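You operate a simulated robot arm through the tools that you are given. There is no shell and no other tool.

Carry out the task below with a simulated robot arm. There is one attempt and no reset: what you move stays moved.

Task
Dip the white paddle in the tank water and stand it back in its tube.
Fine: dip till the patch turns green; the tube stays where it stands; shut the water tank lid after. Where these are worked on the way, their far stop is far enough and under half their travel is too little: water tank lid.

The check looks at the end state, three seconds after you hand in, the way a careful person would. Anything else that was tipped, shoved, dropped, spilled or broken makes it a failure. Lids that push on must go on centred and level and be pressed home; caps that screw on are set level and turned clockwise until they are tight.

Robot
A 6-joint arm with a two-finger gripper, fixed in place. Base frame: the origin is on the floor under the middle of its stand, x ahead of it, y to its left, z up; the work surface is at about z = 86. Units: cm, rad, N and s.
It reaches about 157.2 cm from its shoulder. Its first joint turns from -2.897 to 2.897 rad. Payload 2.45 kg.
Tool frame: the origin (TCP) lies between the finger pads and is the grasp point; the fingertips stand 2 cm ahead of it; z points along the fingers, y is the line along which they close. The gripper opens to 14 cm; its body begins 16.8 cm behind the TCP.
Orientation is that of the tool frame in the base frame, as [roll, pitch, yaw] about the fixed x, y, z axes, in that order (R = Rz(yaw) Ry(pitch) Rx(roll)). With the fingers straight down and closing along the base's y, the tool's x points along the base's -x, its y along +y and its z along -z.

Tools
- The arm moves only by the tool step_arm. Its arguments are lists of equal length, an entry for each row: "offset": the shift along the base's x, y, z in m, a list of three; "rotation": the turn, a rotation vector about the base's x, y, z in rad, a list of three. In form: {"offset": [[tx, ty, tz], ...], "rotation": [[ax, ay, az], ...]}. A call has 1 to 20 rows; each row is the pose to reach, as a shift and turn from the pose commanded when the call began. "hand" is the gripper command, from -1 (fully open) to 1 (shut), values between in proportion, set as the call begins (left out, the last holds). Each row takes 0.2 s and may step no farther than 5 cm and 0.15 rad from the row before; otherwise, or with a gripper value out of range, the whole call is refused. Where a pose cannot be reached the arm comes as near as it can. A force on the tool above 90 N (or 10 N above the force at the start of the call, whichever is more), or a blocked arm, ends the call early, and 0.2 s more pass. The fingers move at their own pace (about 4.5 cm/s each) and stop on an object; they squeeze with about 27 N. The grip force told is the motor's: it shows also when the fingers shut on nothing. Time passes only in rows, and 0.2 s behind the last, so rows that repeat a pose let the fingers close. It gives the time, the measured TCP pose, the force on the tool (base axes), the opening and the grip force at its end, in the units of the frame above (readings bear some noise), with the torque about the TCP (base axes, N m) and any sound that the robot's microphone picked up, and new pictures: "views" is both (left out), scene, wrist or none.
- Cameras (640 x 400 px; columns grow to the right, rows downward): "scene" is fixed at [3.64, -65.44, 148.59]; the picture's right is [0.78, -0.62, 0.00], its down [-0.29, -0.36, -0.89] and it looks along [0.55, 0.69, -0.46] (base axes); focal length 365 px, centre (320, 200). "wrist" rides on the gripper at [7.8, 1.1, -20.9] in the tool frame; the picture's right is [-0.14, 0.99, 0.00], its down [-0.92, -0.13, -0.37] and it looks along [-0.37, -0.05, 0.93] (tool axes); focal length 280 px, centre (320, 200). There is no depth. A picture from a camera that has moved, and an enlarged one, comes with that camera's place and axes in the base frame and with its lens. The place of the scene camera against the robot may be out by one fixed shift of up to 1.8 cm in any direction.
- zoom(camera, box): a new picture of the part [left, top, right, bottom] of that camera's present view, enlarged. No time passes.
- close_job(): hands the job in; it is judged then, once.

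Nothing tells you positions but the pictures and the camera data. Unless the task says otherwise, let go and move clear before handing in.

The tools are called after "Request:" as a command line: name --argument value ..., lists and objects as JSON in quotes. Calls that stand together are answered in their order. step_arm: Moves the arm, as the interface text tells. Its arguments: {"type":"object","properties":{"offset":{"type":"array"},"rotation":{"type":"array"},"hand":{"type":"number"},"views":{"type":"string","enum":["both","scene","wrist","none"]}},"required":["offset","rotation"]} The other tools are called the same way: zoom (camera, box) takes an enlarged picture of a part of a camera's view; close_job () hands the job in.

At the start:

```text
clock: 0.0
eef_pos: [59.37, 35.42, 130.84]
ee_rot: [3.141, 0.0, -3.141]
ft_force: [0.1, 0.1, 0.0]
torque: [-0.01, 0.01, 0.01]
width: 14.0
grasp_force: 0.1
```

scene: 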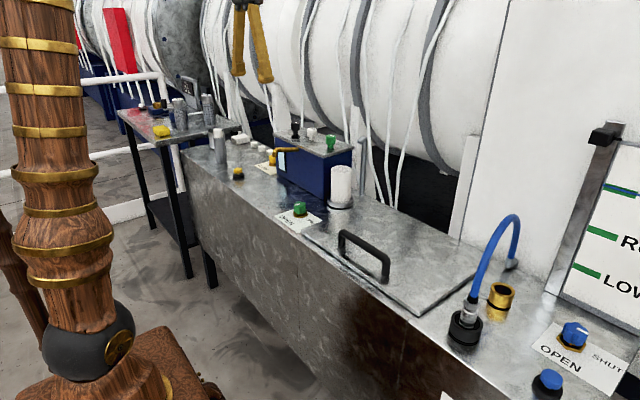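
wrist: 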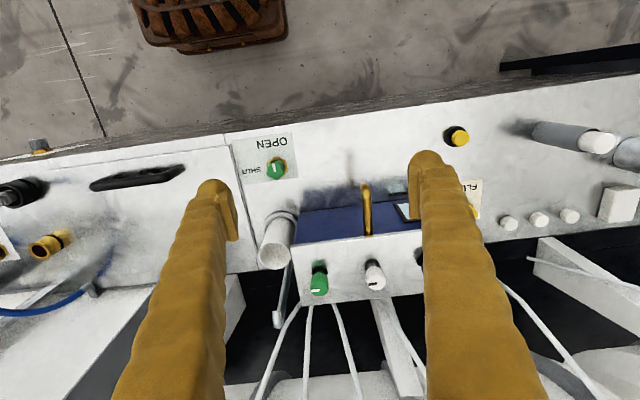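

I see a steel bench with a tank lid that has a black handle, a blue box with knobs, a white cylinder beside it (perhaps the paddle in its tube), and a green OPEN/SHUT knob. I'll zoom in to identify the parts before moving.

Request:
zoom --camera "scene" --box '[220, 110, 420, 235]'

Request:
zoom --camera "scene" --box '[280, 190, 480, 315]'

Request:
zoom --camera "scene" --box '[440, 200, 640, 400]'

Request:
zoom --camera "scene" --box '[120, 60, 320, 185]'

Request:
zoom --camera "wrist" --box '[220, 120, 420, 320]'

Request:
zoom --camera "wrist" --box '[440, 80, 640, 260]'

```text
3.20 times, centred on (320, 172) of scene
camera zoom: at [3.64, -65.44, 148.59], right [0.78, -0.62, 0.0], down [-0.29, -0.36, -0.89], along [0.55, 0.69, -0.46], focal length 1168 px, centre (320, 288)
```

zoom: 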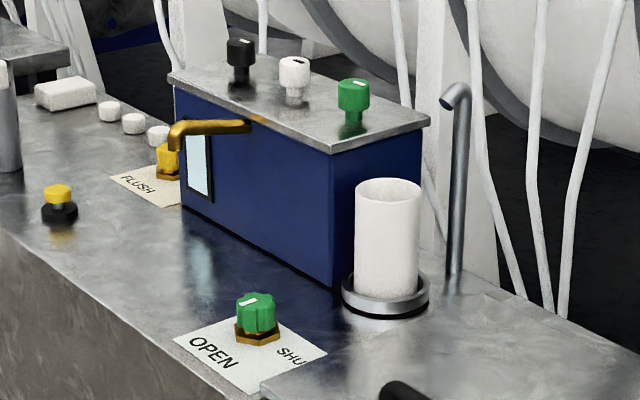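

```text
3.20 times, centred on (380, 252) of scene
camera zoom: at [3.64, -65.44, 148.59], right [0.78, -0.62, 0.0], down [-0.29, -0.36, -0.89], along [0.55, 0.69, -0.46], focal length 1168 px, centre (128, 32)
```

zoom: 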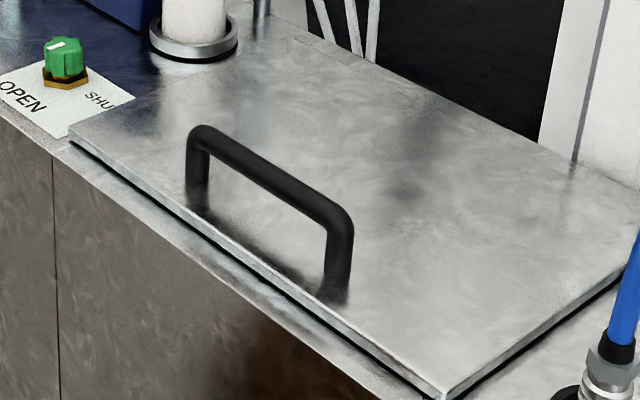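

```text
2.00 times, centred on (540, 300) of scene
camera zoom: at [3.64, -65.44, 148.59], right [0.78, -0.62, 0.0], down [-0.29, -0.36, -0.89], along [0.55, 0.69, -0.46], focal length 730 px, centre (-120, 0)
```

zoom: 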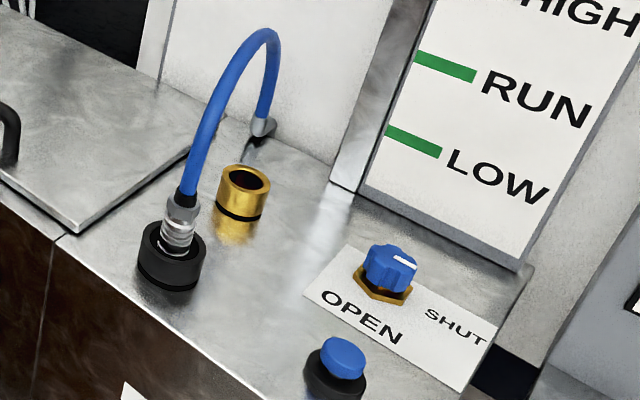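

```text
3.20 times, centred on (220, 122) of scene
camera zoom: at [3.64, -65.44, 148.59], right [0.78, -0.62, 0.0], down [-0.29, -0.36, -0.89], along [0.55, 0.69, -0.46], focal length 1168 px, centre (640, 448)
```

zoom: 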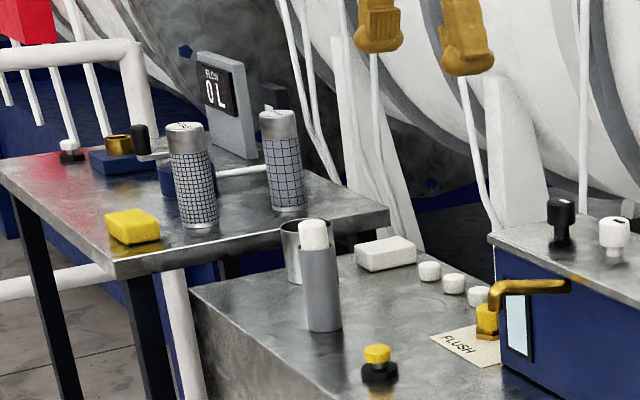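

```text
2.00 times, centred on (320, 220) of wrist
camera zoom: at [51.46, 36.32, 151.74], right [0.14, 0.99, 0.0], down [0.92, -0.13, 0.37], along [0.37, -0.05, -0.93], focal length 561 px, centre (320, 160)
```

zoom: 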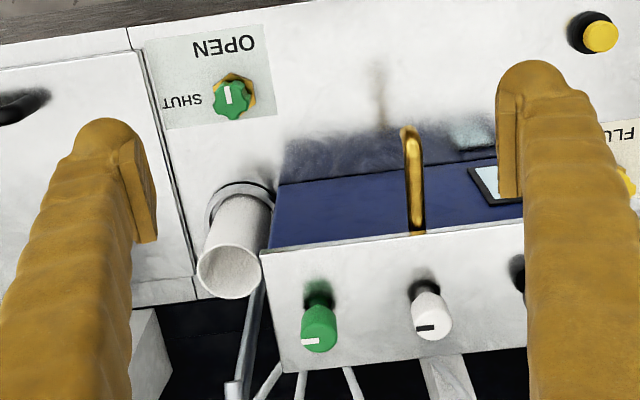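

```text
2.22 times, centred on (540, 170) of wrist
camera zoom: at [51.46, 36.32, 151.74], right [0.14, 0.99, 0.0], down [0.92, -0.13, 0.37], along [0.37, -0.05, -0.93], focal length 623 px, centre (-169, 267)
```

zoom: 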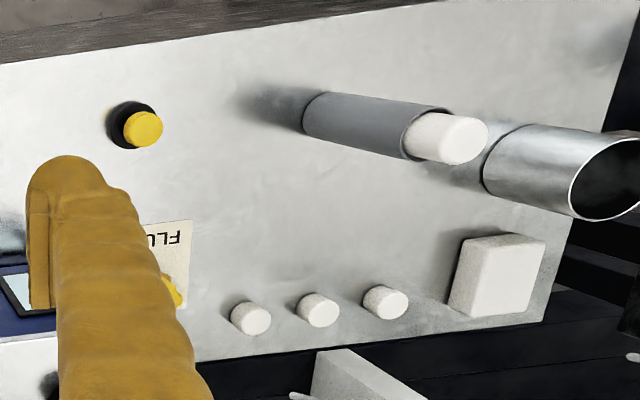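

The white paddle seems to be the white-capped piece in the grey tube at about (67, 85). The tank lid is the steel plate at x 59–88, y −31 to 13, with a black handle near its front edge. I'll move above the lid to look at it more closely.

Request:
step_arm --offset '[[0, -0.045, 0], [0, -0.09, 0], [0, -0.135, 0], [0, -0.18, 0], [0, -0.225, 0], [0, -0.27, 0], [0, -0.315, 0], [0, -0.36, 0], [0, -0.405, 0], [0, -0.45, 0], [0, -0.45, 0]]' --rotation '[[0, 0, 0], [0, 0, 0], [0, 0, 0], [0, 0, 0], [0, 0, 0], [0, 0, 0], [0, 0, 0], [0, 0, 0], [0, 0, 0], [0, 0, 0], [0, 0, 0]]'

```text
clock: 2.4
eef_pos: [59.01, -9.66, 130.85]
ee_rot: [3.14, -0.001, -3.141]
ft_force: [-0.3, 0.3, 0.3]
torque: [0.01, -0.01, 0.03]
width: 14.02
grasp_force: 0.0
camera wrist: at [51.04, -8.72, 151.79], right [0.14, 0.99, 0.0], down [0.92, -0.13, 0.37], along [0.37, -0.05, -0.93], focal length 280 px, centre (320, 200)
```

scene: 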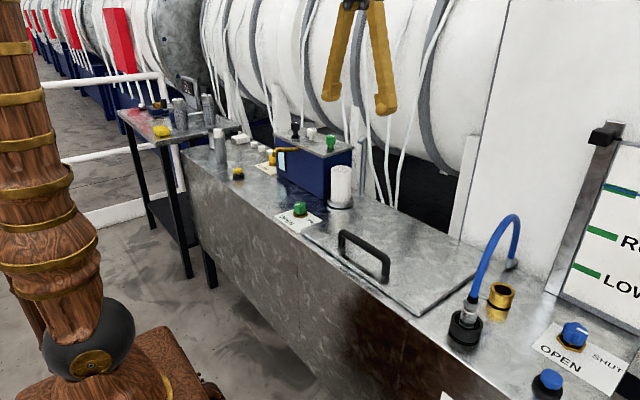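
wrist: 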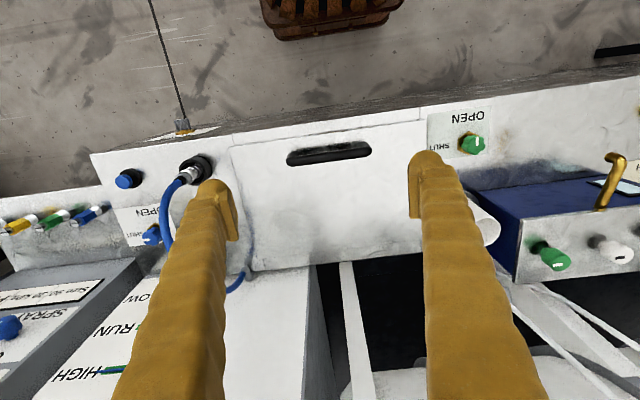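

I'm now above the lid. I'll zoom in on its edges and handle to see how it is mounted.

Request:
zoom --camera "wrist" --box '[220, 100, 440, 240]'

Request:
zoom --camera "wrist" --box '[225, 180, 445, 320]'

Request:
zoom --camera "scene" --box '[330, 190, 430, 260]'

Request:
zoom --camera "scene" --box '[410, 220, 510, 330]'

```text
2.86 times, centred on (330, 170) of wrist
camera zoom: at [51.04, -8.72, 151.79], right [0.14, 0.99, 0.0], down [0.92, -0.13, 0.37], along [0.37, -0.05, -0.93], focal length 801 px, centre (291, 286)
```

zoom: 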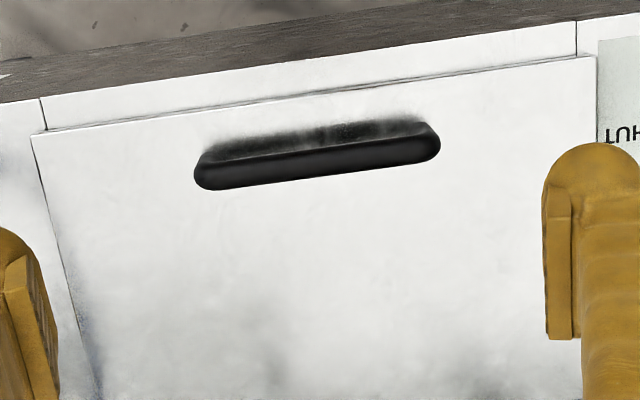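

```text
2.86 times, centred on (335, 250) of wrist
camera zoom: at [51.04, -8.72, 151.79], right [0.14, 0.99, 0.0], down [0.92, -0.13, 0.37], along [0.37, -0.05, -0.93], focal length 801 px, centre (277, 57)
```

zoom: 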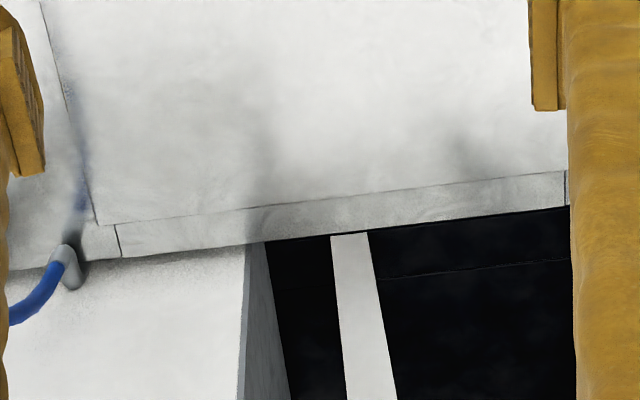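

```text
5.71 times, centred on (380, 225) of scene
camera zoom: at [3.64, -65.44, 148.59], right [0.78, -0.62, 0.0], down [-0.29, -0.36, -0.89], along [0.55, 0.69, -0.46], focal length 2086 px, centre (-23, 57)
```

zoom: 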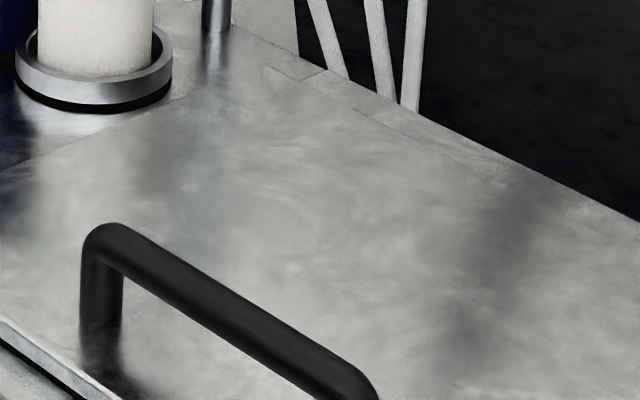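

```text
3.64 times, centred on (460, 275) of scene
camera zoom: at [3.64, -65.44, 148.59], right [0.78, -0.62, 0.0], down [-0.29, -0.36, -0.89], along [0.55, 0.69, -0.46], focal length 1327 px, centre (-189, -73)
```

zoom: 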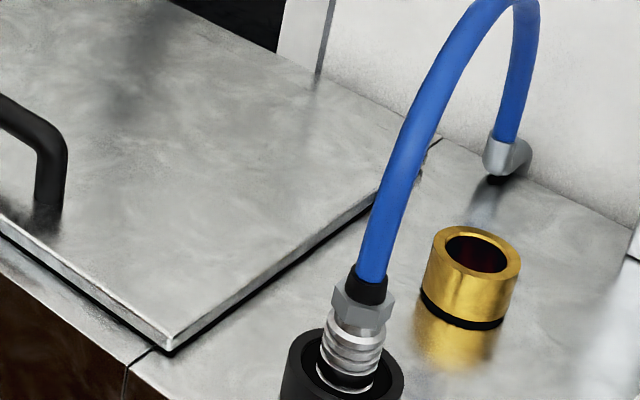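

The lid spans about x 61–91 and y −31 to 14, with the handle bar at x≈65 and y from −18 to 1, so the hinge is probably at the back. I'll check how thick the finger tips are before planning the grip.

Request:
zoom --camera "scene" --box '[290, 0, 430, 125]'

Request:
zoom --camera "wrist" --box '[380, 130, 500, 260]'

```text
3.20 times, centred on (360, 62) of scene
camera zoom: at [3.64, -65.44, 148.59], right [0.78, -0.62, 0.0], down [-0.29, -0.36, -0.89], along [0.55, 0.69, -0.46], focal length 1168 px, centre (192, 640)
```

zoom: 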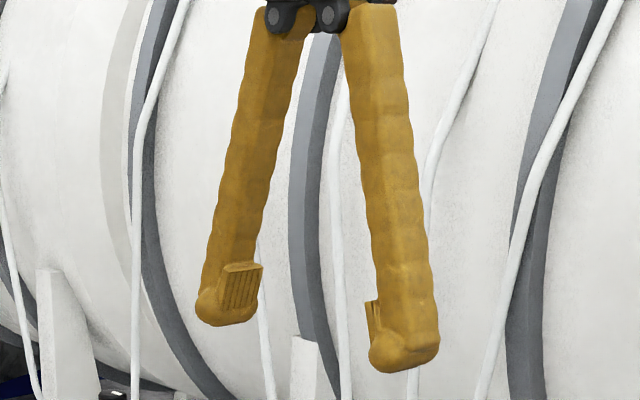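

```text
3.08 times, centred on (440, 195) of wrist
camera zoom: at [51.04, -8.72, 151.79], right [0.14, 0.99, 0.0], down [0.92, -0.13, 0.37], along [0.37, -0.05, -0.93], focal length 863 px, centre (-49, 215)
```

zoom: 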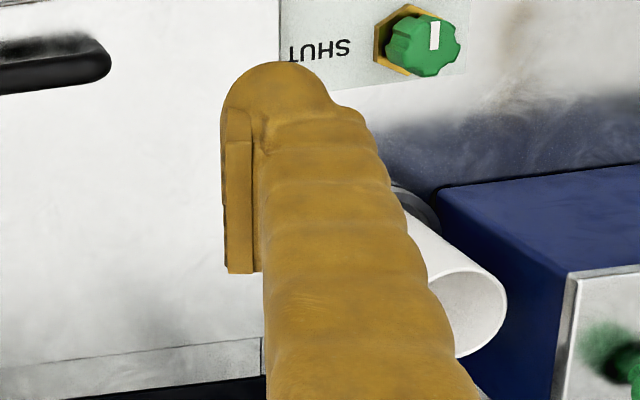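

The fingers are about 4 cm thick with proud pads. I'll turn the gripper 90° so it closes along x and come down above the handle bar for a closer look.

Request:
step_arm --offset '[[0.005, 0.001, -0.016], [0.01, 0.002, -0.032], [0.015, 0.003, -0.048], [0.02, 0.004, -0.064], [0.025, 0.005, -0.08], [0.03, 0.006, -0.096], [0.035, 0.007, -0.112], [0.04, 0.008, -0.128], [0.045, 0.009, -0.144], [0.05, 0.01, -0.16], [0.055, 0.01, -0.176], [0.057, 0.01, -0.19], [0.057, 0.01, -0.19]]' --rotation '[[0, 0, 0.14], [0, 0, 0.28], [0, 0, 0.42], [0, 0, 0.56], [0, 0, 0.7], [0, 0, 0.84], [0, 0, 0.98], [0, 0, 1.12], [0, 0, 1.26], [0, 0, 1.4], [0, 0, 1.5], [0, 0, 1.5708], [0, 0, 1.5708]]'

```text
clock: 5.2
eef_pos: [65.08, -8.59, 111.89]
ee_rot: [3.14, 0.001, -1.572]
ft_force: [-0.3, 0.0, -0.5]
torque: [0.02, 0.01, 0.01]
width: 13.99
grasp_force: 0.0
camera wrist: at [63.84, -16.56, 132.77], right [-0.99, 0.14, 0.0], down [0.13, 0.92, 0.37], along [0.05, 0.37, -0.93], focal length 280 px, centre (320, 200)
```

scene: 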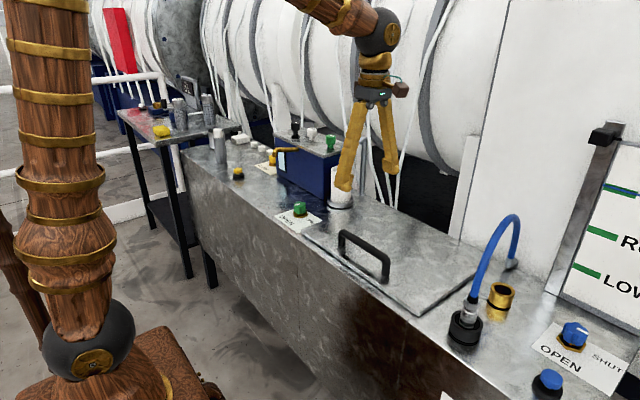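
wrist: 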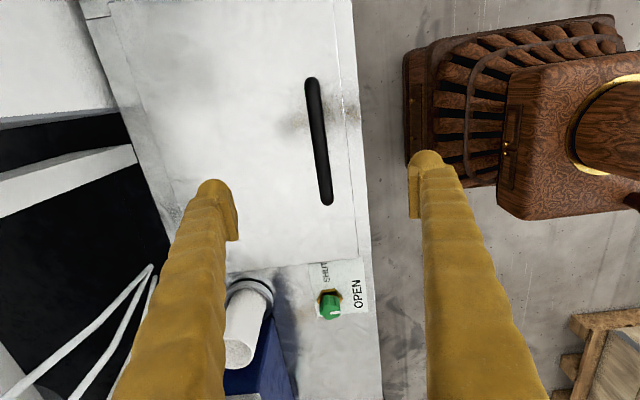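

The bar's centre is at about x=64.9, y=−8.5. I'll narrow the opening to 6 cm and come down to just above the bar to check its height.

Request:
step_arm --offset '[[0, 0, -0.025], [0, 0, -0.05], [0, 0, -0.075], [0, 0, -0.1], [0, 0, -0.125], [0, 0, -0.14], [0, 0, -0.14]]' --rotation '[[0, 0, 0], [0, 0, 0], [0, 0, 0], [0, 0, 0], [0, 0, 0], [0, 0, 0], [0, 0, 0]]' --hand 0.143

Request:
zoom --camera "scene" --box '[300, 170, 440, 300]'

Request:
zoom --camera "wrist" --box '[220, 80, 420, 280]'

```text
clock: 6.8
eef_pos: [65.13, -8.61, 97.83]
ee_rot: [3.141, 0.001, -1.57]
ft_force: [-0.6, 0.3, 0.3]
torque: [0.03, 0.02, 0.0]
width: 5.97
grasp_force: 0.0
camera wrist: at [63.9, -16.66, 118.68], right [-0.99, 0.14, 0.0], down [0.13, 0.92, 0.37], along [0.05, 0.37, -0.93], focal length 280 px, centre (320, 200)
```

scene: 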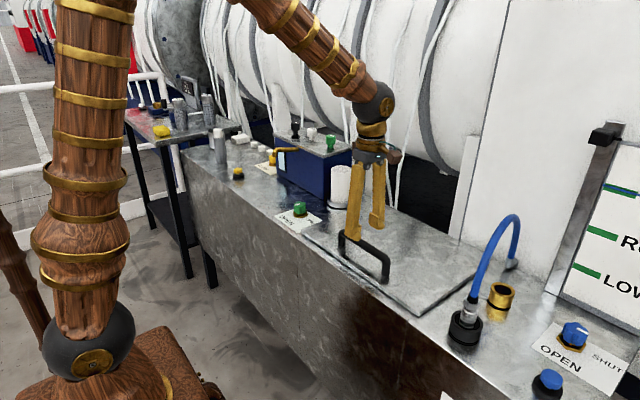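
wrist: 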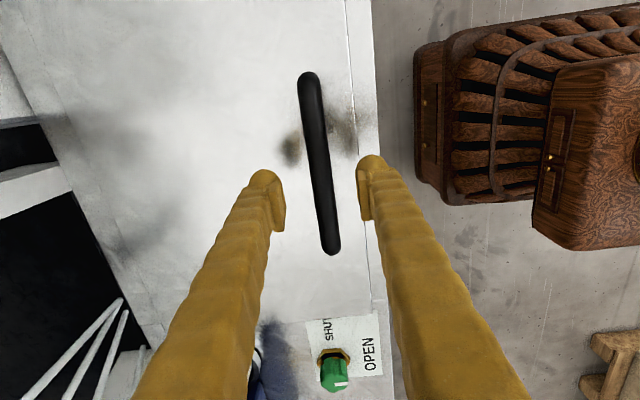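

```text
3.08 times, centred on (370, 235) of scene
camera zoom: at [3.64, -65.44, 148.59], right [0.78, -0.62, 0.0], down [-0.29, -0.36, -0.89], along [0.55, 0.69, -0.46], focal length 1123 px, centre (166, 92)
```

zoom: 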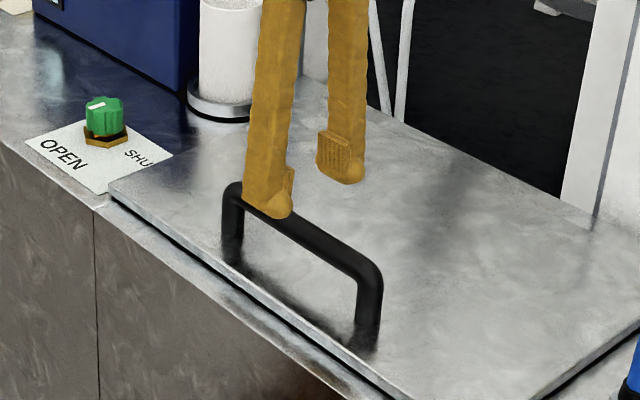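

```text
2.00 times, centred on (320, 180) of wrist
camera zoom: at [63.9, -16.66, 118.68], right [-0.99, 0.14, 0.0], down [0.13, 0.92, 0.37], along [0.05, 0.37, -0.93], focal length 561 px, centre (320, 240)
```

zoom: 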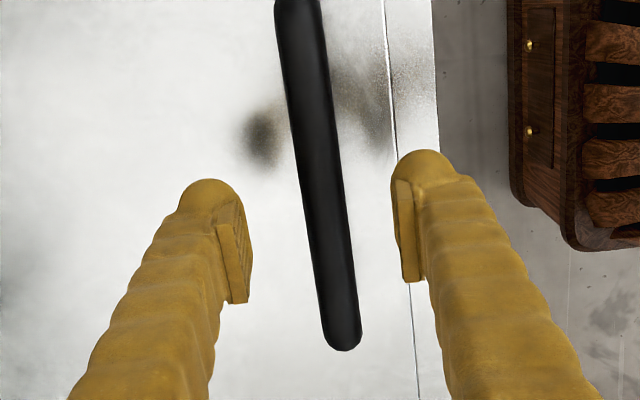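

The bar centre looks to be about 91.5 high. I'll lower onto it and close the fingers.

Request:
step_arm --offset '[[0, 0, -0.02], [0, 0, -0.04], [0, 0, -0.055], [0, 0, -0.063], [0, 0, -0.063]]' --rotation '[[0, 0, 0], [0, 0, 0], [0, 0, 0], [0, 0, 0], [0, 0, 0]]' --hand 0.143 --views "both"

Request:
zoom --camera "scene" --box '[310, 190, 420, 300]'

```text
clock: 8.0
eef_pos: [65.0, -8.64, 91.51]
ee_rot: [3.14, 0.001, -1.569]
ft_force: [-0.1, 0.0, -0.5]
torque: [-0.01, 0.0, 0.01]
width: 6.0
grasp_force: 0.1
camera wrist: at [63.8, -16.6, 112.37], right [-0.99, 0.14, 0.0], down [0.13, 0.92, 0.37], along [0.05, 0.37, -0.93], focal length 280 px, centre (320, 200)
```

scene: 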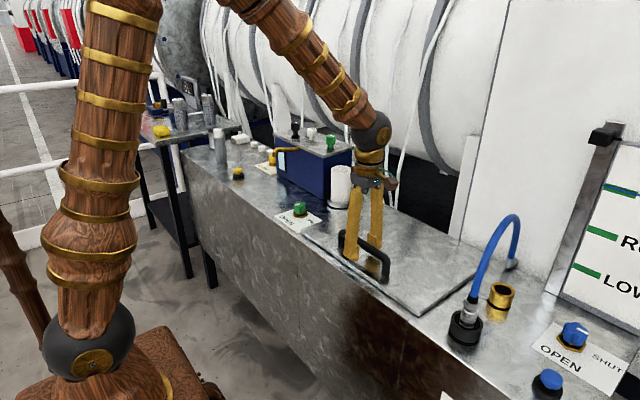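
wrist: 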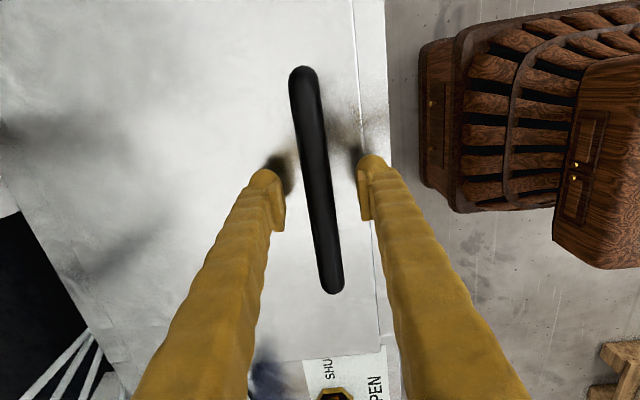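

```text
3.64 times, centred on (365, 245) of scene
camera zoom: at [3.64, -65.44, 148.59], right [0.78, -0.62, 0.0], down [-0.29, -0.36, -0.89], along [0.55, 0.69, -0.46], focal length 1327 px, centre (156, 36)
```

zoom: 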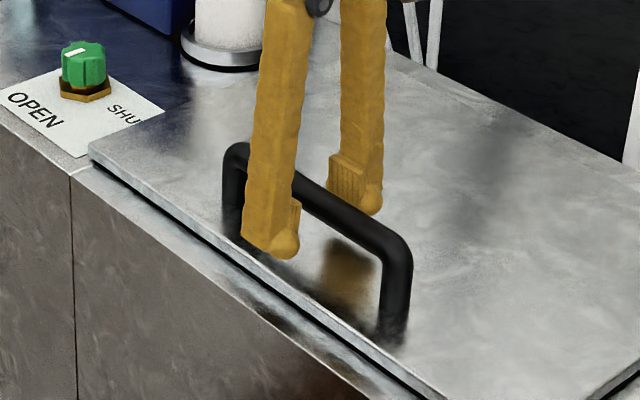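

The bar is between the pads. I'll close on it.

Request:
step_arm --offset '[[0, 0, 0], [0, 0, 0], [0, 0, 0], [0, 0, 0], [0, 0, 0]]' --rotation '[[0, 0, 0], [0, 0, 0], [0, 0, 0], [0, 0, 0], [0, 0, 0]]' --hand 1 --views "both"

```text
clock: 9.2
eef_pos: [64.9, -8.69, 91.54]
ee_rot: [3.14, 0.001, -1.57]
ft_force: [-4.1, 0.2, -0.4]
torque: [-0.06, -0.03, 0.02]
width: 1.74
grasp_force: 42.7
camera wrist: at [63.79, -16.6, 112.38], right [-0.99, 0.14, 0.0], down [0.13, 0.92, 0.37], along [0.05, 0.37, -0.93], focal length 280 px, centre (320, 200)
```

scene: 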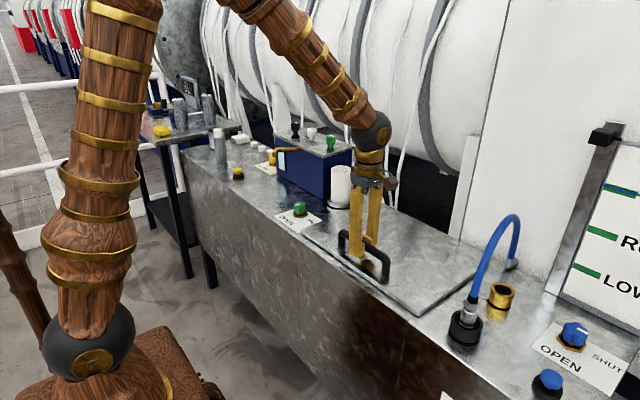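
wrist: 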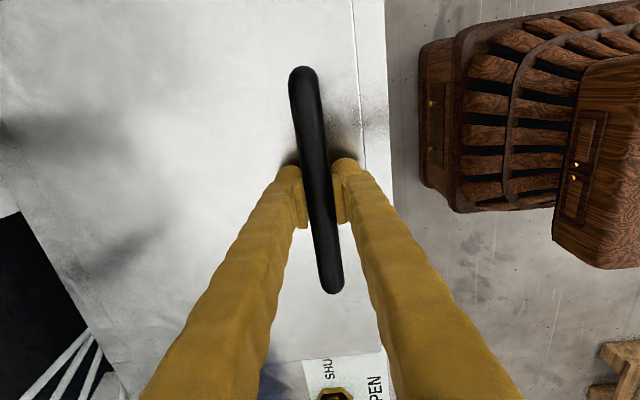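

I'm gripping the bar (1.74 cm). I'll lift gently along an arc about a presumed rear hinge at (91, 87) and watch the force.

Request:
step_arm --offset '[[0.0025, 0, 0.0065], [0.0053, 0, 0.013], [0.0083, 0, 0.0195], [0.0058, 0, 0.026], [0.0058, 0, 0.026]]' --rotation '[[0, 0.025, 0], [0, 0.05, 0], [0, 0.075, 0], [0, 0.1, 0], [0, 0.1, 0]]' --hand 1 --views "both"

```text
clock: 10.4
eef_pos: [65.46, -8.78, 94.17]
ee_rot: [3.04, 0.002, -1.57]
ft_force: [-52.7, -17.1, 5.5]
torque: [0.11, -0.16, 0.09]
width: 1.75
grasp_force: 42.6
camera wrist: at [66.46, -16.59, 115.1], right [-0.99, 0.14, 0.1], down [0.16, 0.92, 0.35], along [-0.04, 0.36, -0.93], focal length 280 px, centre (320, 200)
```

scene: 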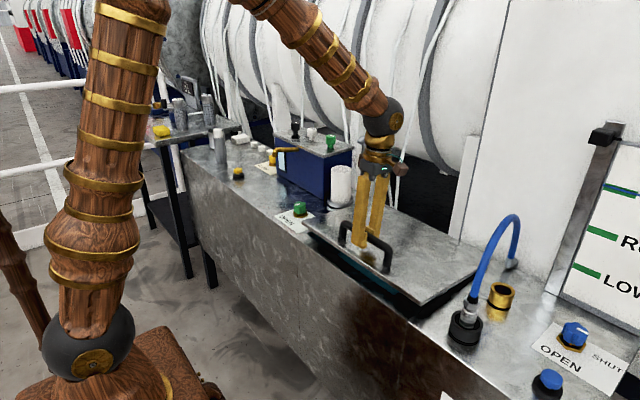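
wrist: 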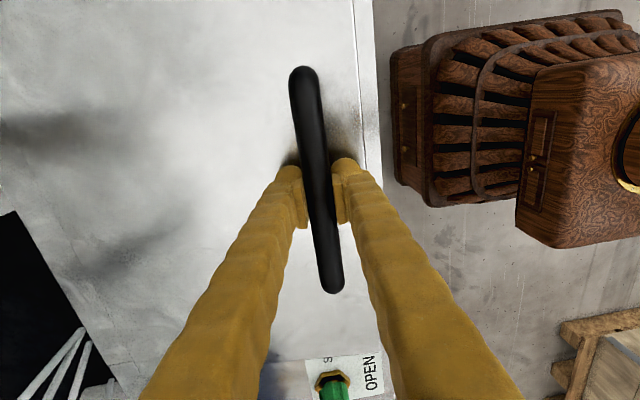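

The lid does lift on a rear hinge, but there is −53 N sideways, so my arc is slightly off. I'll nudge back in x and y to relieve it.

Request:
step_arm --offset '[[-0.0005, 0.0003, 0], [-0.001, 0.0006, 0], [-0.001, 0.0006, 0]]' --rotation '[[0, 0, 0], [0, 0, 0], [0, 0, 0]]' --hand 1 --views "none"

```text
clock: 11.2
eef_pos: [65.61, -8.67, 94.25]
ee_rot: [3.042, 0.0, -1.57]
ft_force: [-35.0, -31.5, 7.7]
torque: [-0.01, -0.28, 0.15]
width: 1.74
grasp_force: 43.1
```

Request:
step_arm --offset '[[-0.0007, -0.0005, 0], [-0.0014, -0.001, 0], [-0.0018, -0.0014, 0], [-0.0018, -0.0014, 0]]' --rotation '[[0, 0, 0], [0, 0, 0], [0, 0, 0], [0, 0, 0]]' --hand 1 --views "none"

```text
clock: 12.2
eef_pos: [65.51, -8.58, 94.21]
ee_rot: [3.044, 0.001, -1.571]
ft_force: [30.7, -1.1, -11.7]
torque: [0.16, 0.1, 0.02]
width: 1.73
grasp_force: 42.8
```

The stiffness is about 36 N/mm, and the fit suggests the hinge axis is about 2.5 cm below the bar's height. I'll continue the arc with the corrected geometry.

Request:
step_arm --offset '[[0.0008, 0, 0], [0.0022, 0, 0.0064], [0.0037, 0, 0.0129], [0.0054, 0, 0.0193], [0.0073, 0, 0.0256], [0.0073, 0, 0.0256]]' --rotation '[[0, 0, 0], [0, 0.025, 0], [0, 0.05, 0], [0, 0.075, 0], [0, 0.1, 0], [0, 0.1, 0]]' --hand 1 --views "none"

```text
clock: 13.6
eef_pos: [66.33, -8.54, 96.73]
ee_rot: [2.943, 0.0, -1.571]
ft_force: [64.7, 32.1, -33.3]
torque: [-0.05, 0.49, 0.27]
width: 1.78
grasp_force: 43.0
```

The arc needs slightly more x. I'll correct it, continue in small steps and keep checking the forces.

Request:
step_arm --offset '[[0.001, 0.0003, 0], [0.0017, 0.0005, 0], [0.0038, 0.0005, 0.0062], [0.006, 0.0005, 0.0124], [0.0085, 0.0005, 0.0186], [0.0112, 0.0005, 0.0247], [0.0112, 0.0005, 0.0247]]' --rotation '[[0, 0, 0], [0, 0, 0], [0, 0.025, 0], [0, 0.05, 0], [0, 0.075, 0], [0, 0.1, 0], [0, 0.1, 0]]' --hand 1 --views "none"

```text
clock: 15.2
eef_pos: [67.38, -8.67, 99.07]
ee_rot: [2.844, 0.0, -1.571]
ft_force: [48.1, -5.4, -34.1]
torque: [-0.04, 0.45, 0.07]
width: 1.78
grasp_force: 42.3
```

Request:
zoom --camera "scene" --box '[290, 170, 490, 320]'

Request:
zoom --camera "wrist" --box '[0, 0, 640, 400]'

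```text
2.67 times, centred on (390, 245) of scene
camera zoom: at [3.64, -65.44, 148.59], right [0.78, -0.62, 0.0], down [-0.29, -0.36, -0.89], along [0.55, 0.69, -0.46], focal length 973 px, centre (133, 80)
```

zoom: 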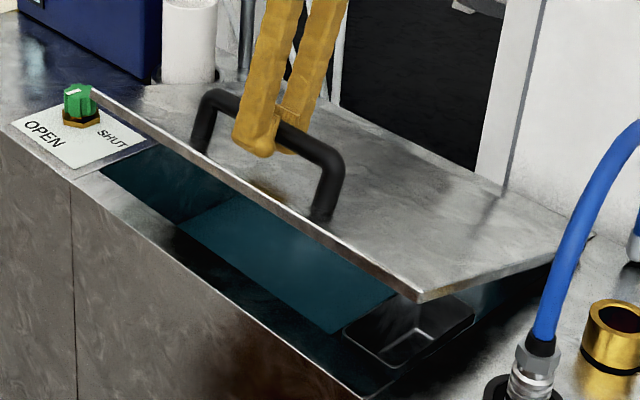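

```text
1.00 times, centred on (320, 200) of wrist (not enlarged: the box is as wide or as high as the picture)
camera zoom: at [72.34, -16.63, 119.39], right [-0.95, 0.14, 0.29], down [0.23, 0.92, 0.31], along [-0.23, 0.36, -0.9], focal length 280 px, centre (320, 200)
```

zoom: 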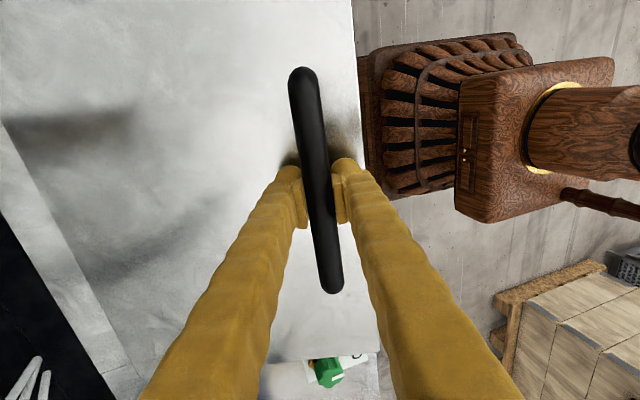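

The measured path fits a hinge at (91.2, 87.0), which matches my original geometry; only the commanded x was slightly off. I'll continue on that circle up to about 0.5 rad.

Request:
step_arm --offset '[[0.002, 0, -0.001], [0.0086, 0, 0.0107], [0.0153, 0, 0.0222], [0.0229, 0, 0.0332], [0.0308, 0, 0.0439], [0.0308, 0, 0.0439]]' --rotation '[[0, 0, 0], [0, 0.05, 0], [0, 0.1, 0], [0, 0.15, 0], [0, 0.2, 0], [0, 0.2, 0]]' --hand 1 --views "none"

```text
clock: 16.6
eef_pos: [70.18, -8.6, 103.77]
ee_rot: [2.639, 0.001, -1.574]
ft_force: [-59.8, -25.7, 34.7]
torque: [0.48, -0.17, 0.13]
width: 1.74
grasp_force: 42.7
```

The tangential load is steady at about 10 N. I'll refine the circle fit and then reverse slightly to see whether the hinge is friction-held or falls under gravity.

Request:
step_arm --offset '[[-0.0012, 0, 0.0013], [-0.0012, 0, 0.0013], [-0.0035, 0, -0.0018], [-0.0059, 0, -0.005], [-0.0059, 0, -0.005]]' --rotation '[[0, 0, 0], [0, 0, 0], [0, -0.015, 0], [0, -0.03, 0], [0, -0.03, 0]]' --hand 1 --views "none"

```text
clock: 17.8
eef_pos: [69.61, -8.68, 103.05]
ee_rot: [2.67, 0.0, -1.57]
ft_force: [-43.7, -27.4, 27.7]
torque: [0.02, -0.25, 0.21]
width: 1.76
grasp_force: 42.9
```

Request:
step_arm --offset '[[-0.0008, -0.0005, 0.0006], [-0.0016, -0.001, 0.0012], [-0.0016, -0.001, 0.0012]]' --rotation '[[0, 0, 0], [0, 0, 0], [0, 0, 0]]' --hand 1 --views "none"

```text
clock: 18.6
eef_pos: [69.79, -8.73, 103.04]
ee_rot: [2.673, 0.001, -1.57]
ft_force: [1.5, 5.6, -7.1]
torque: [0.18, -0.01, -0.06]
width: 1.72
grasp_force: 42.7
```

Forces are now nearly zero, and the lid has a small gravity load of about 5–7 N at the handle, so it must go past vertical. I'll hold the hand tilt and let the bar pivot in the pads as I continue the arc.

Request:
step_arm --offset '[[0.0081, 0, 0.0102], [0.0164, 0, 0.0201], [0.0254, 0, 0.0297], [0.0347, 0, 0.0391], [0.0347, 0, 0.0391]]' --rotation '[[0, 0, 0], [0, 0, 0], [0, 0, 0], [0, 0, 0], [0, 0, 0]]' --hand 1 --views "both"

```text
clock: 19.8
eef_pos: [73.08, -8.66, 106.89]
ee_rot: [2.672, 0.0, -1.571]
ft_force: [22.8, 16.4, -34.2]
torque: [0.04, 0.22, -0.08]
width: 1.74
grasp_force: 42.9
camera wrist: at [81.44, -16.68, 126.09], right [-0.88, 0.14, 0.45], down [0.28, 0.92, 0.27], along [-0.38, 0.37, -0.85], focal length 280 px, centre (320, 200)
```

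scene: 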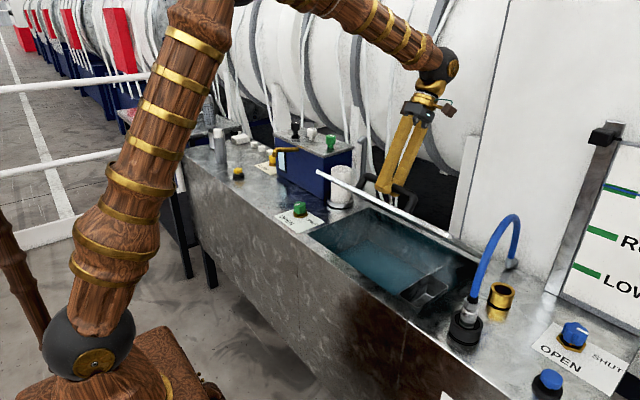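
wrist: 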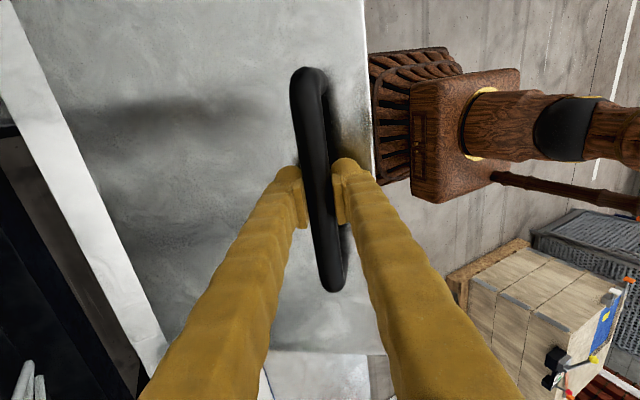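

The bar pivots smoothly in the pads and the lid is coming up. I'll continue with a small radial correction.

Request:
step_arm --offset '[[0.001, 0.0003, -0.0008], [0.011, 0.0005, 0.0074], [0.0214, 0.0005, 0.0155], [0.0323, 0.0005, 0.0229], [0.0434, 0.0005, 0.0299], [0.0434, 0.0005, 0.0299]]' --rotation '[[0, 0, 0], [0, 0, 0], [0, 0, 0], [0, 0, 0], [0, 0, 0], [0, 0, 0]]' --hand 1 --views "both"

```text
clock: 21.2
eef_pos: [77.31, -8.67, 110.27]
ee_rot: [2.672, 0.001, -1.572]
ft_force: [-37.9, 14.0, 48.2]
torque: [-0.08, 0.17, -0.27]
width: 1.76
grasp_force: 43.5
camera wrist: at [85.63, -16.68, 129.43], right [-0.88, 0.14, 0.45], down [0.28, 0.92, 0.27], along [-0.38, 0.37, -0.85], focal length 280 px, centre (320, 200)
```

scene: 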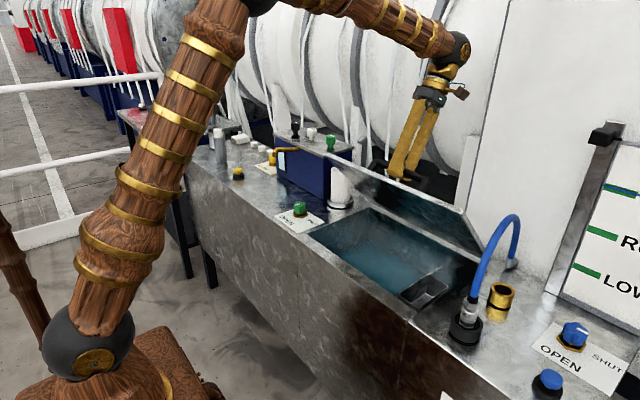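
wrist: 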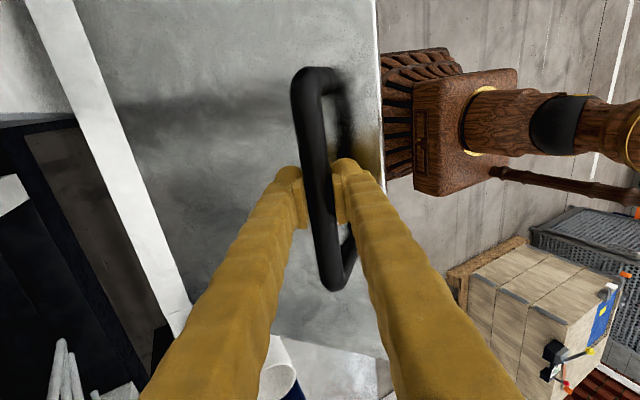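

Zero-force points fit a centre of (91.0, 87.8) and a radius of 26.3. A white panel corner stands at about (96, −16), close to where the wrist camera would go, so I'll tilt the hand back toward vertical as the lid rises.

Request:
step_arm --offset '[[-0.0011, 0.0005, 0.0013], [0.0103, 0.0008, 0.0079], [0.022, 0.001, 0.0139], [0.034, 0.001, 0.0193], [0.0462, 0.001, 0.0242], [0.0462, 0.001, 0.0242]]' --rotation '[[0, 0, 0], [0, -0.04, 0], [0, -0.09, 0], [0, -0.14, 0], [0, -0.19, 0], [0, -0.19, 0]]' --hand 1 --views "both"

```text
clock: 22.6
eef_pos: [81.98, -8.74, 112.37]
ee_rot: [2.862, 0.001, -1.573]
ft_force: [-12.2, -13.7, 15.1]
torque: [-0.35, 0.03, -0.35]
width: 1.76
grasp_force: 43.0
camera wrist: at [86.59, -16.69, 132.82], right [-0.95, 0.14, 0.27], down [0.23, 0.92, 0.32], along [-0.21, 0.36, -0.91], focal length 280 px, centre (320, 200)
```

scene: 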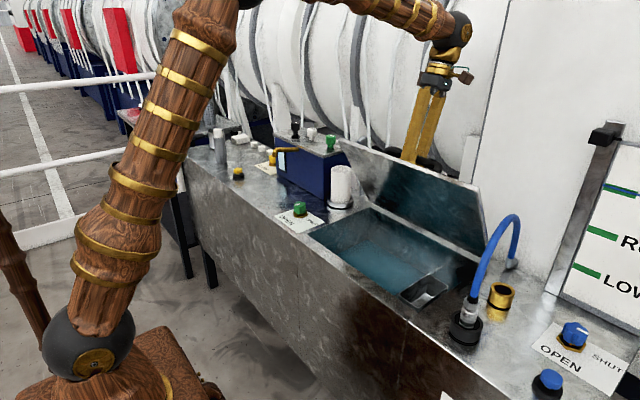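
wrist: 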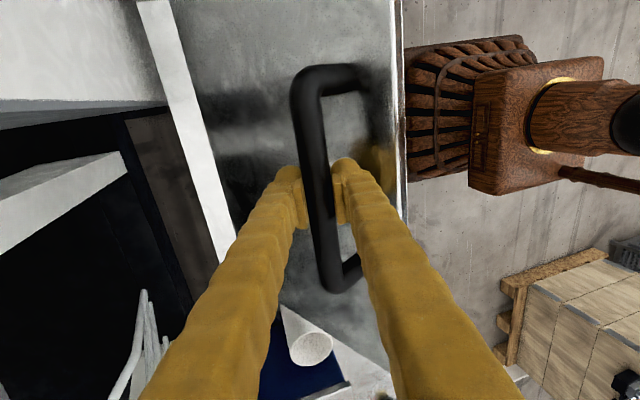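

Request:
step_arm --offset '[[0.0125, 0, 0.0045], [0.0251, 0, 0.0083], [0.038, 0, 0.0112], [0.0509, 0, 0.0135], [0.0509, 0, 0.0135]]' --rotation '[[0, -0.04, 0], [0, -0.08, 0], [0, -0.12, 0], [0, -0.16, 0], [0, -0.16, 0]]' --hand 1 --views "both"

Request:
zoom --camera "scene" --box '[330, 50, 530, 250]'

```text
clock: 23.8
eef_pos: [87.27, -8.67, 113.93]
ee_rot: [3.022, -0.001, -1.569]
ft_force: [-5.9, -14.1, 6.9]
torque: [-0.09, 0.06, -0.63]
width: 1.75
grasp_force: 43.1
camera wrist: at [88.48, -16.61, 134.8], right [-0.98, 0.14, 0.12], down [0.17, 0.92, 0.35], along [-0.06, 0.37, -0.93], focal length 280 px, centre (320, 200)
```

scene: 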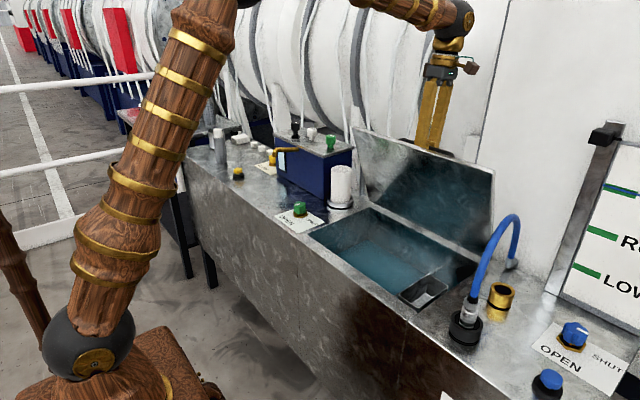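
wrist: 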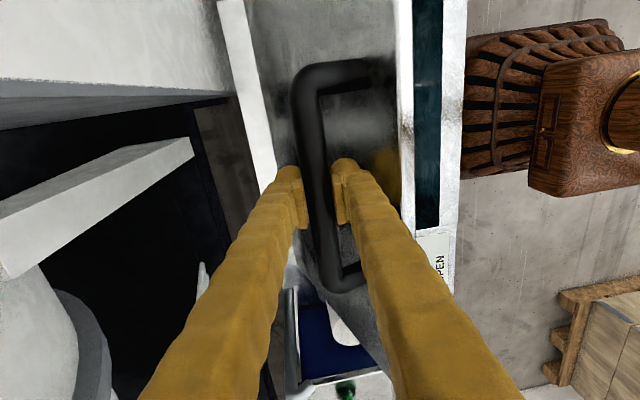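

```text
2.00 times, centred on (430, 150) of scene
camera zoom: at [3.64, -65.44, 148.59], right [0.78, -0.62, 0.0], down [-0.29, -0.36, -0.89], along [0.55, 0.69, -0.46], focal length 730 px, centre (100, 300)
```

zoom: 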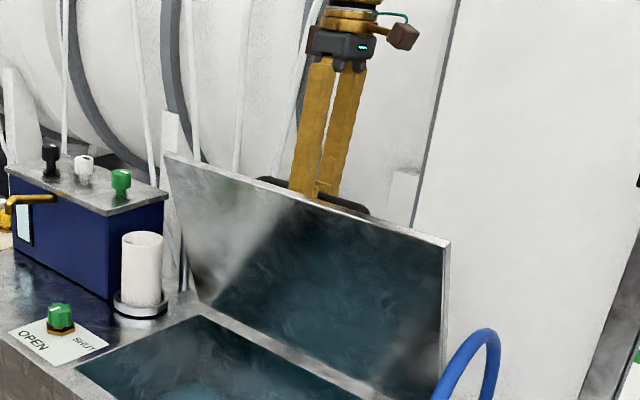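

Request:
step_arm --offset '[[0.013, 0, 0.0012], [0.0261, 0, 0.0022], [0.0261, 0, 0.0022]]' --rotation '[[0, 0, 0], [0, 0, 0], [0, 0, 0]]' --hand 1 --views "both"

```text
clock: 24.6
eef_pos: [89.7, -8.6, 114.04]
ee_rot: [3.024, 0.003, -1.572]
ft_force: [-4.5, -22.5, 27.6]
torque: [-0.14, 0.03, -0.61]
width: 1.75
grasp_force: 43.0
camera wrist: at [91.06, -16.58, 135.04], right [-0.98, 0.14, 0.12], down [0.17, 0.92, 0.35], along [-0.06, 0.36, -0.93], focal length 280 px, centre (320, 200)
```

scene: 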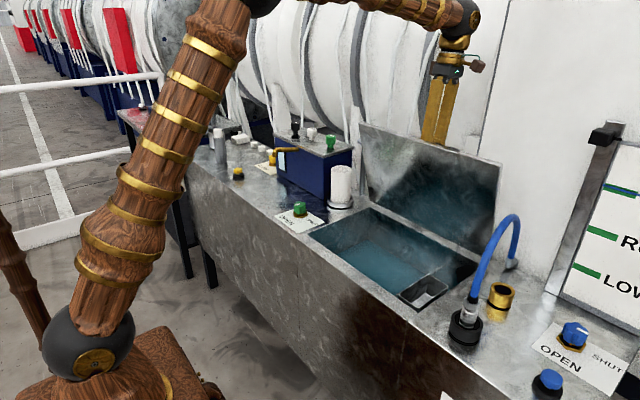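
wrist: 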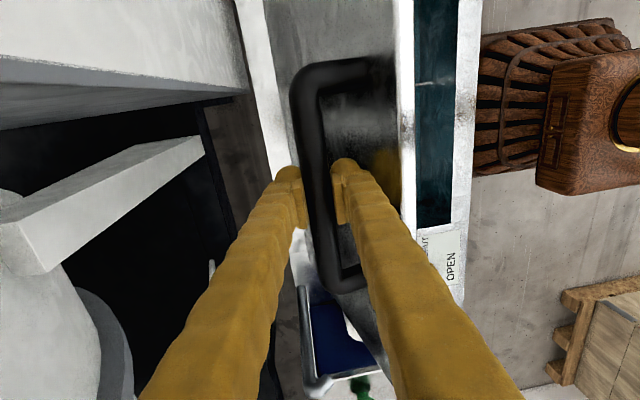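

Request:
step_arm --offset '[[0.0132, 0, 0.0005], [0.0263, 0, 0.0002], [0.0263, 0, 0.0002]]' --rotation '[[0, 0, 0], [0, 0, 0], [0, 0, 0]]' --hand 1 --views "both"

```text
clock: 25.4
eef_pos: [92.37, -8.52, 114.03]
ee_rot: [3.022, 0.001, -1.572]
ft_force: [-0.2, -7.5, 24.9]
torque: [-0.11, -0.01, -0.74]
width: 1.76
grasp_force: 42.8
camera wrist: at [93.63, -16.57, 134.98], right [-0.98, 0.14, 0.12], down [0.17, 0.92, 0.35], along [-0.06, 0.37, -0.93], focal length 280 px, centre (320, 200)
```

scene: 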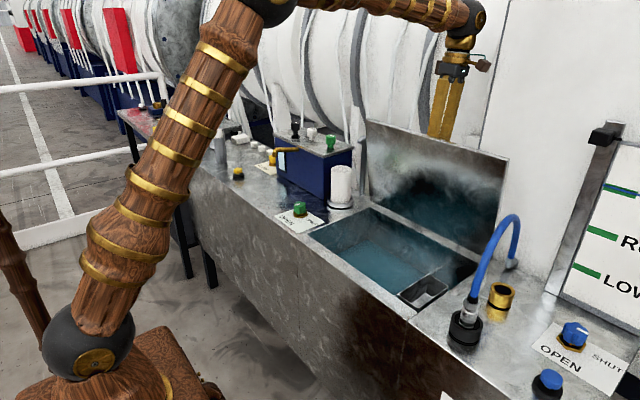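
wrist: 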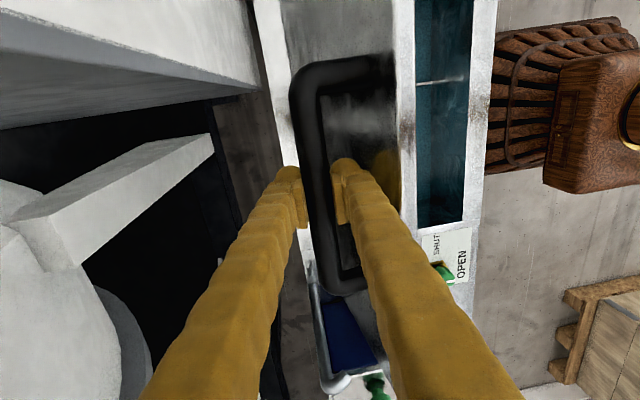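

Near vertical, the tangential load has dropped to about zero. I'll carry on a little further toward the stop.

Request:
step_arm --offset '[[0.0065, 0, 0.0], [0.013, 0, -0.0007], [0.013, 0, -0.0007]]' --rotation '[[0, 0, 0], [0, 0, 0], [0, 0, 0]]' --hand 1 --views "both"

Request:
zoom --camera "scene" --box '[350, 0, 550, 150]'

```text
clock: 26.2
eef_pos: [93.76, -8.53, 113.91]
ee_rot: [3.019, 0.0, -1.572]
ft_force: [-4.0, -4.3, 14.6]
torque: [-0.06, 0.12, -0.73]
width: 1.74
grasp_force: 42.5
camera wrist: at [94.94, -16.56, 134.87], right [-0.98, 0.14, 0.12], down [0.17, 0.92, 0.35], along [-0.06, 0.37, -0.93], focal length 280 px, centre (320, 200)
```

scene: 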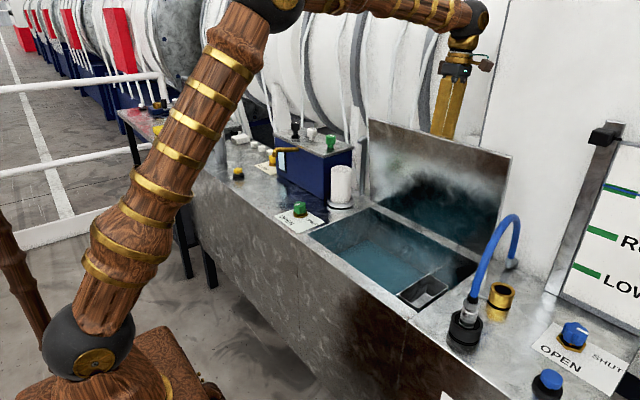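
wrist: 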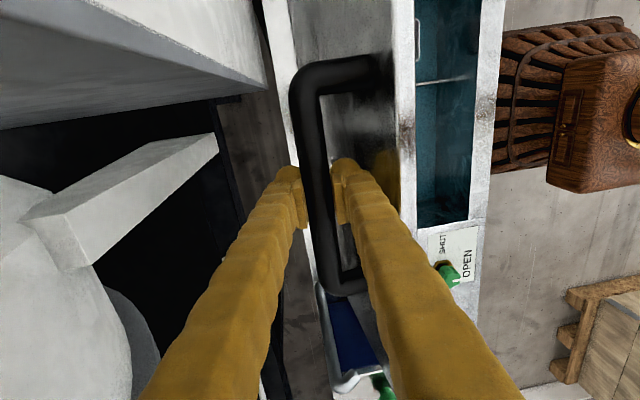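

```text
2.67 times, centred on (450, 75) of scene
camera zoom: at [3.64, -65.44, 148.59], right [0.78, -0.62, 0.0], down [-0.29, -0.36, -0.89], along [0.55, 0.69, -0.46], focal length 973 px, centre (-27, 533)
```

zoom: 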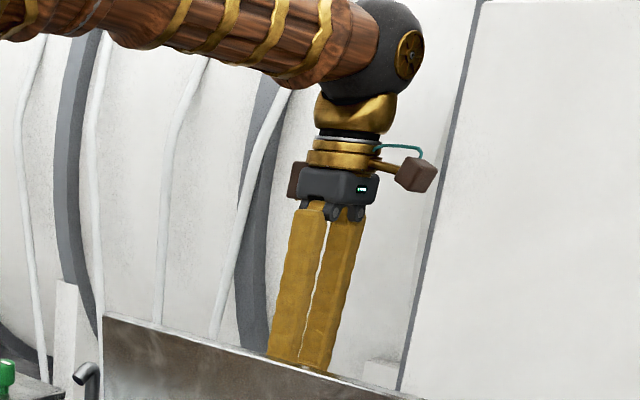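

Request:
step_arm --offset '[[0.004, 0, -0.0006], [0.0078, 0, -0.0013], [0.0105, 0, -0.0018], [0.013, 0, -0.0022], [0.013, 0, -0.0022]]' --rotation '[[0, -0.02, 0], [0, -0.04, 0], [0, -0.06, 0], [0, -0.08, 0], [0, -0.08, 0]]' --hand 1 --views "both"

```text
clock: 27.4
eef_pos: [94.96, -8.56, 113.75]
ee_rot: [3.102, -0.001, -1.569]
ft_force: [-2.3, 6.9, 2.4]
torque: [-0.13, 0.03, -0.72]
width: 1.69
grasp_force: 42.9
camera wrist: at [94.57, -16.56, 134.69], right [-0.99, 0.14, 0.04], down [0.14, 0.92, 0.36], along [0.01, 0.37, -0.93], focal length 280 px, centre (320, 200)
```

scene: 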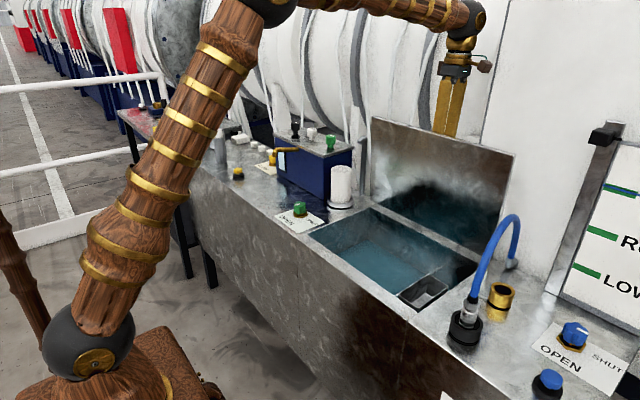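
wrist: 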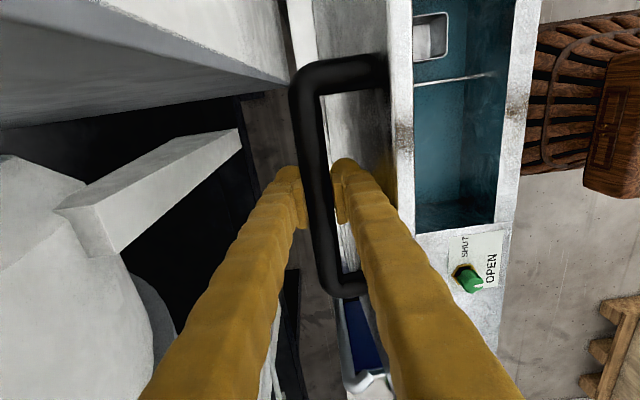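

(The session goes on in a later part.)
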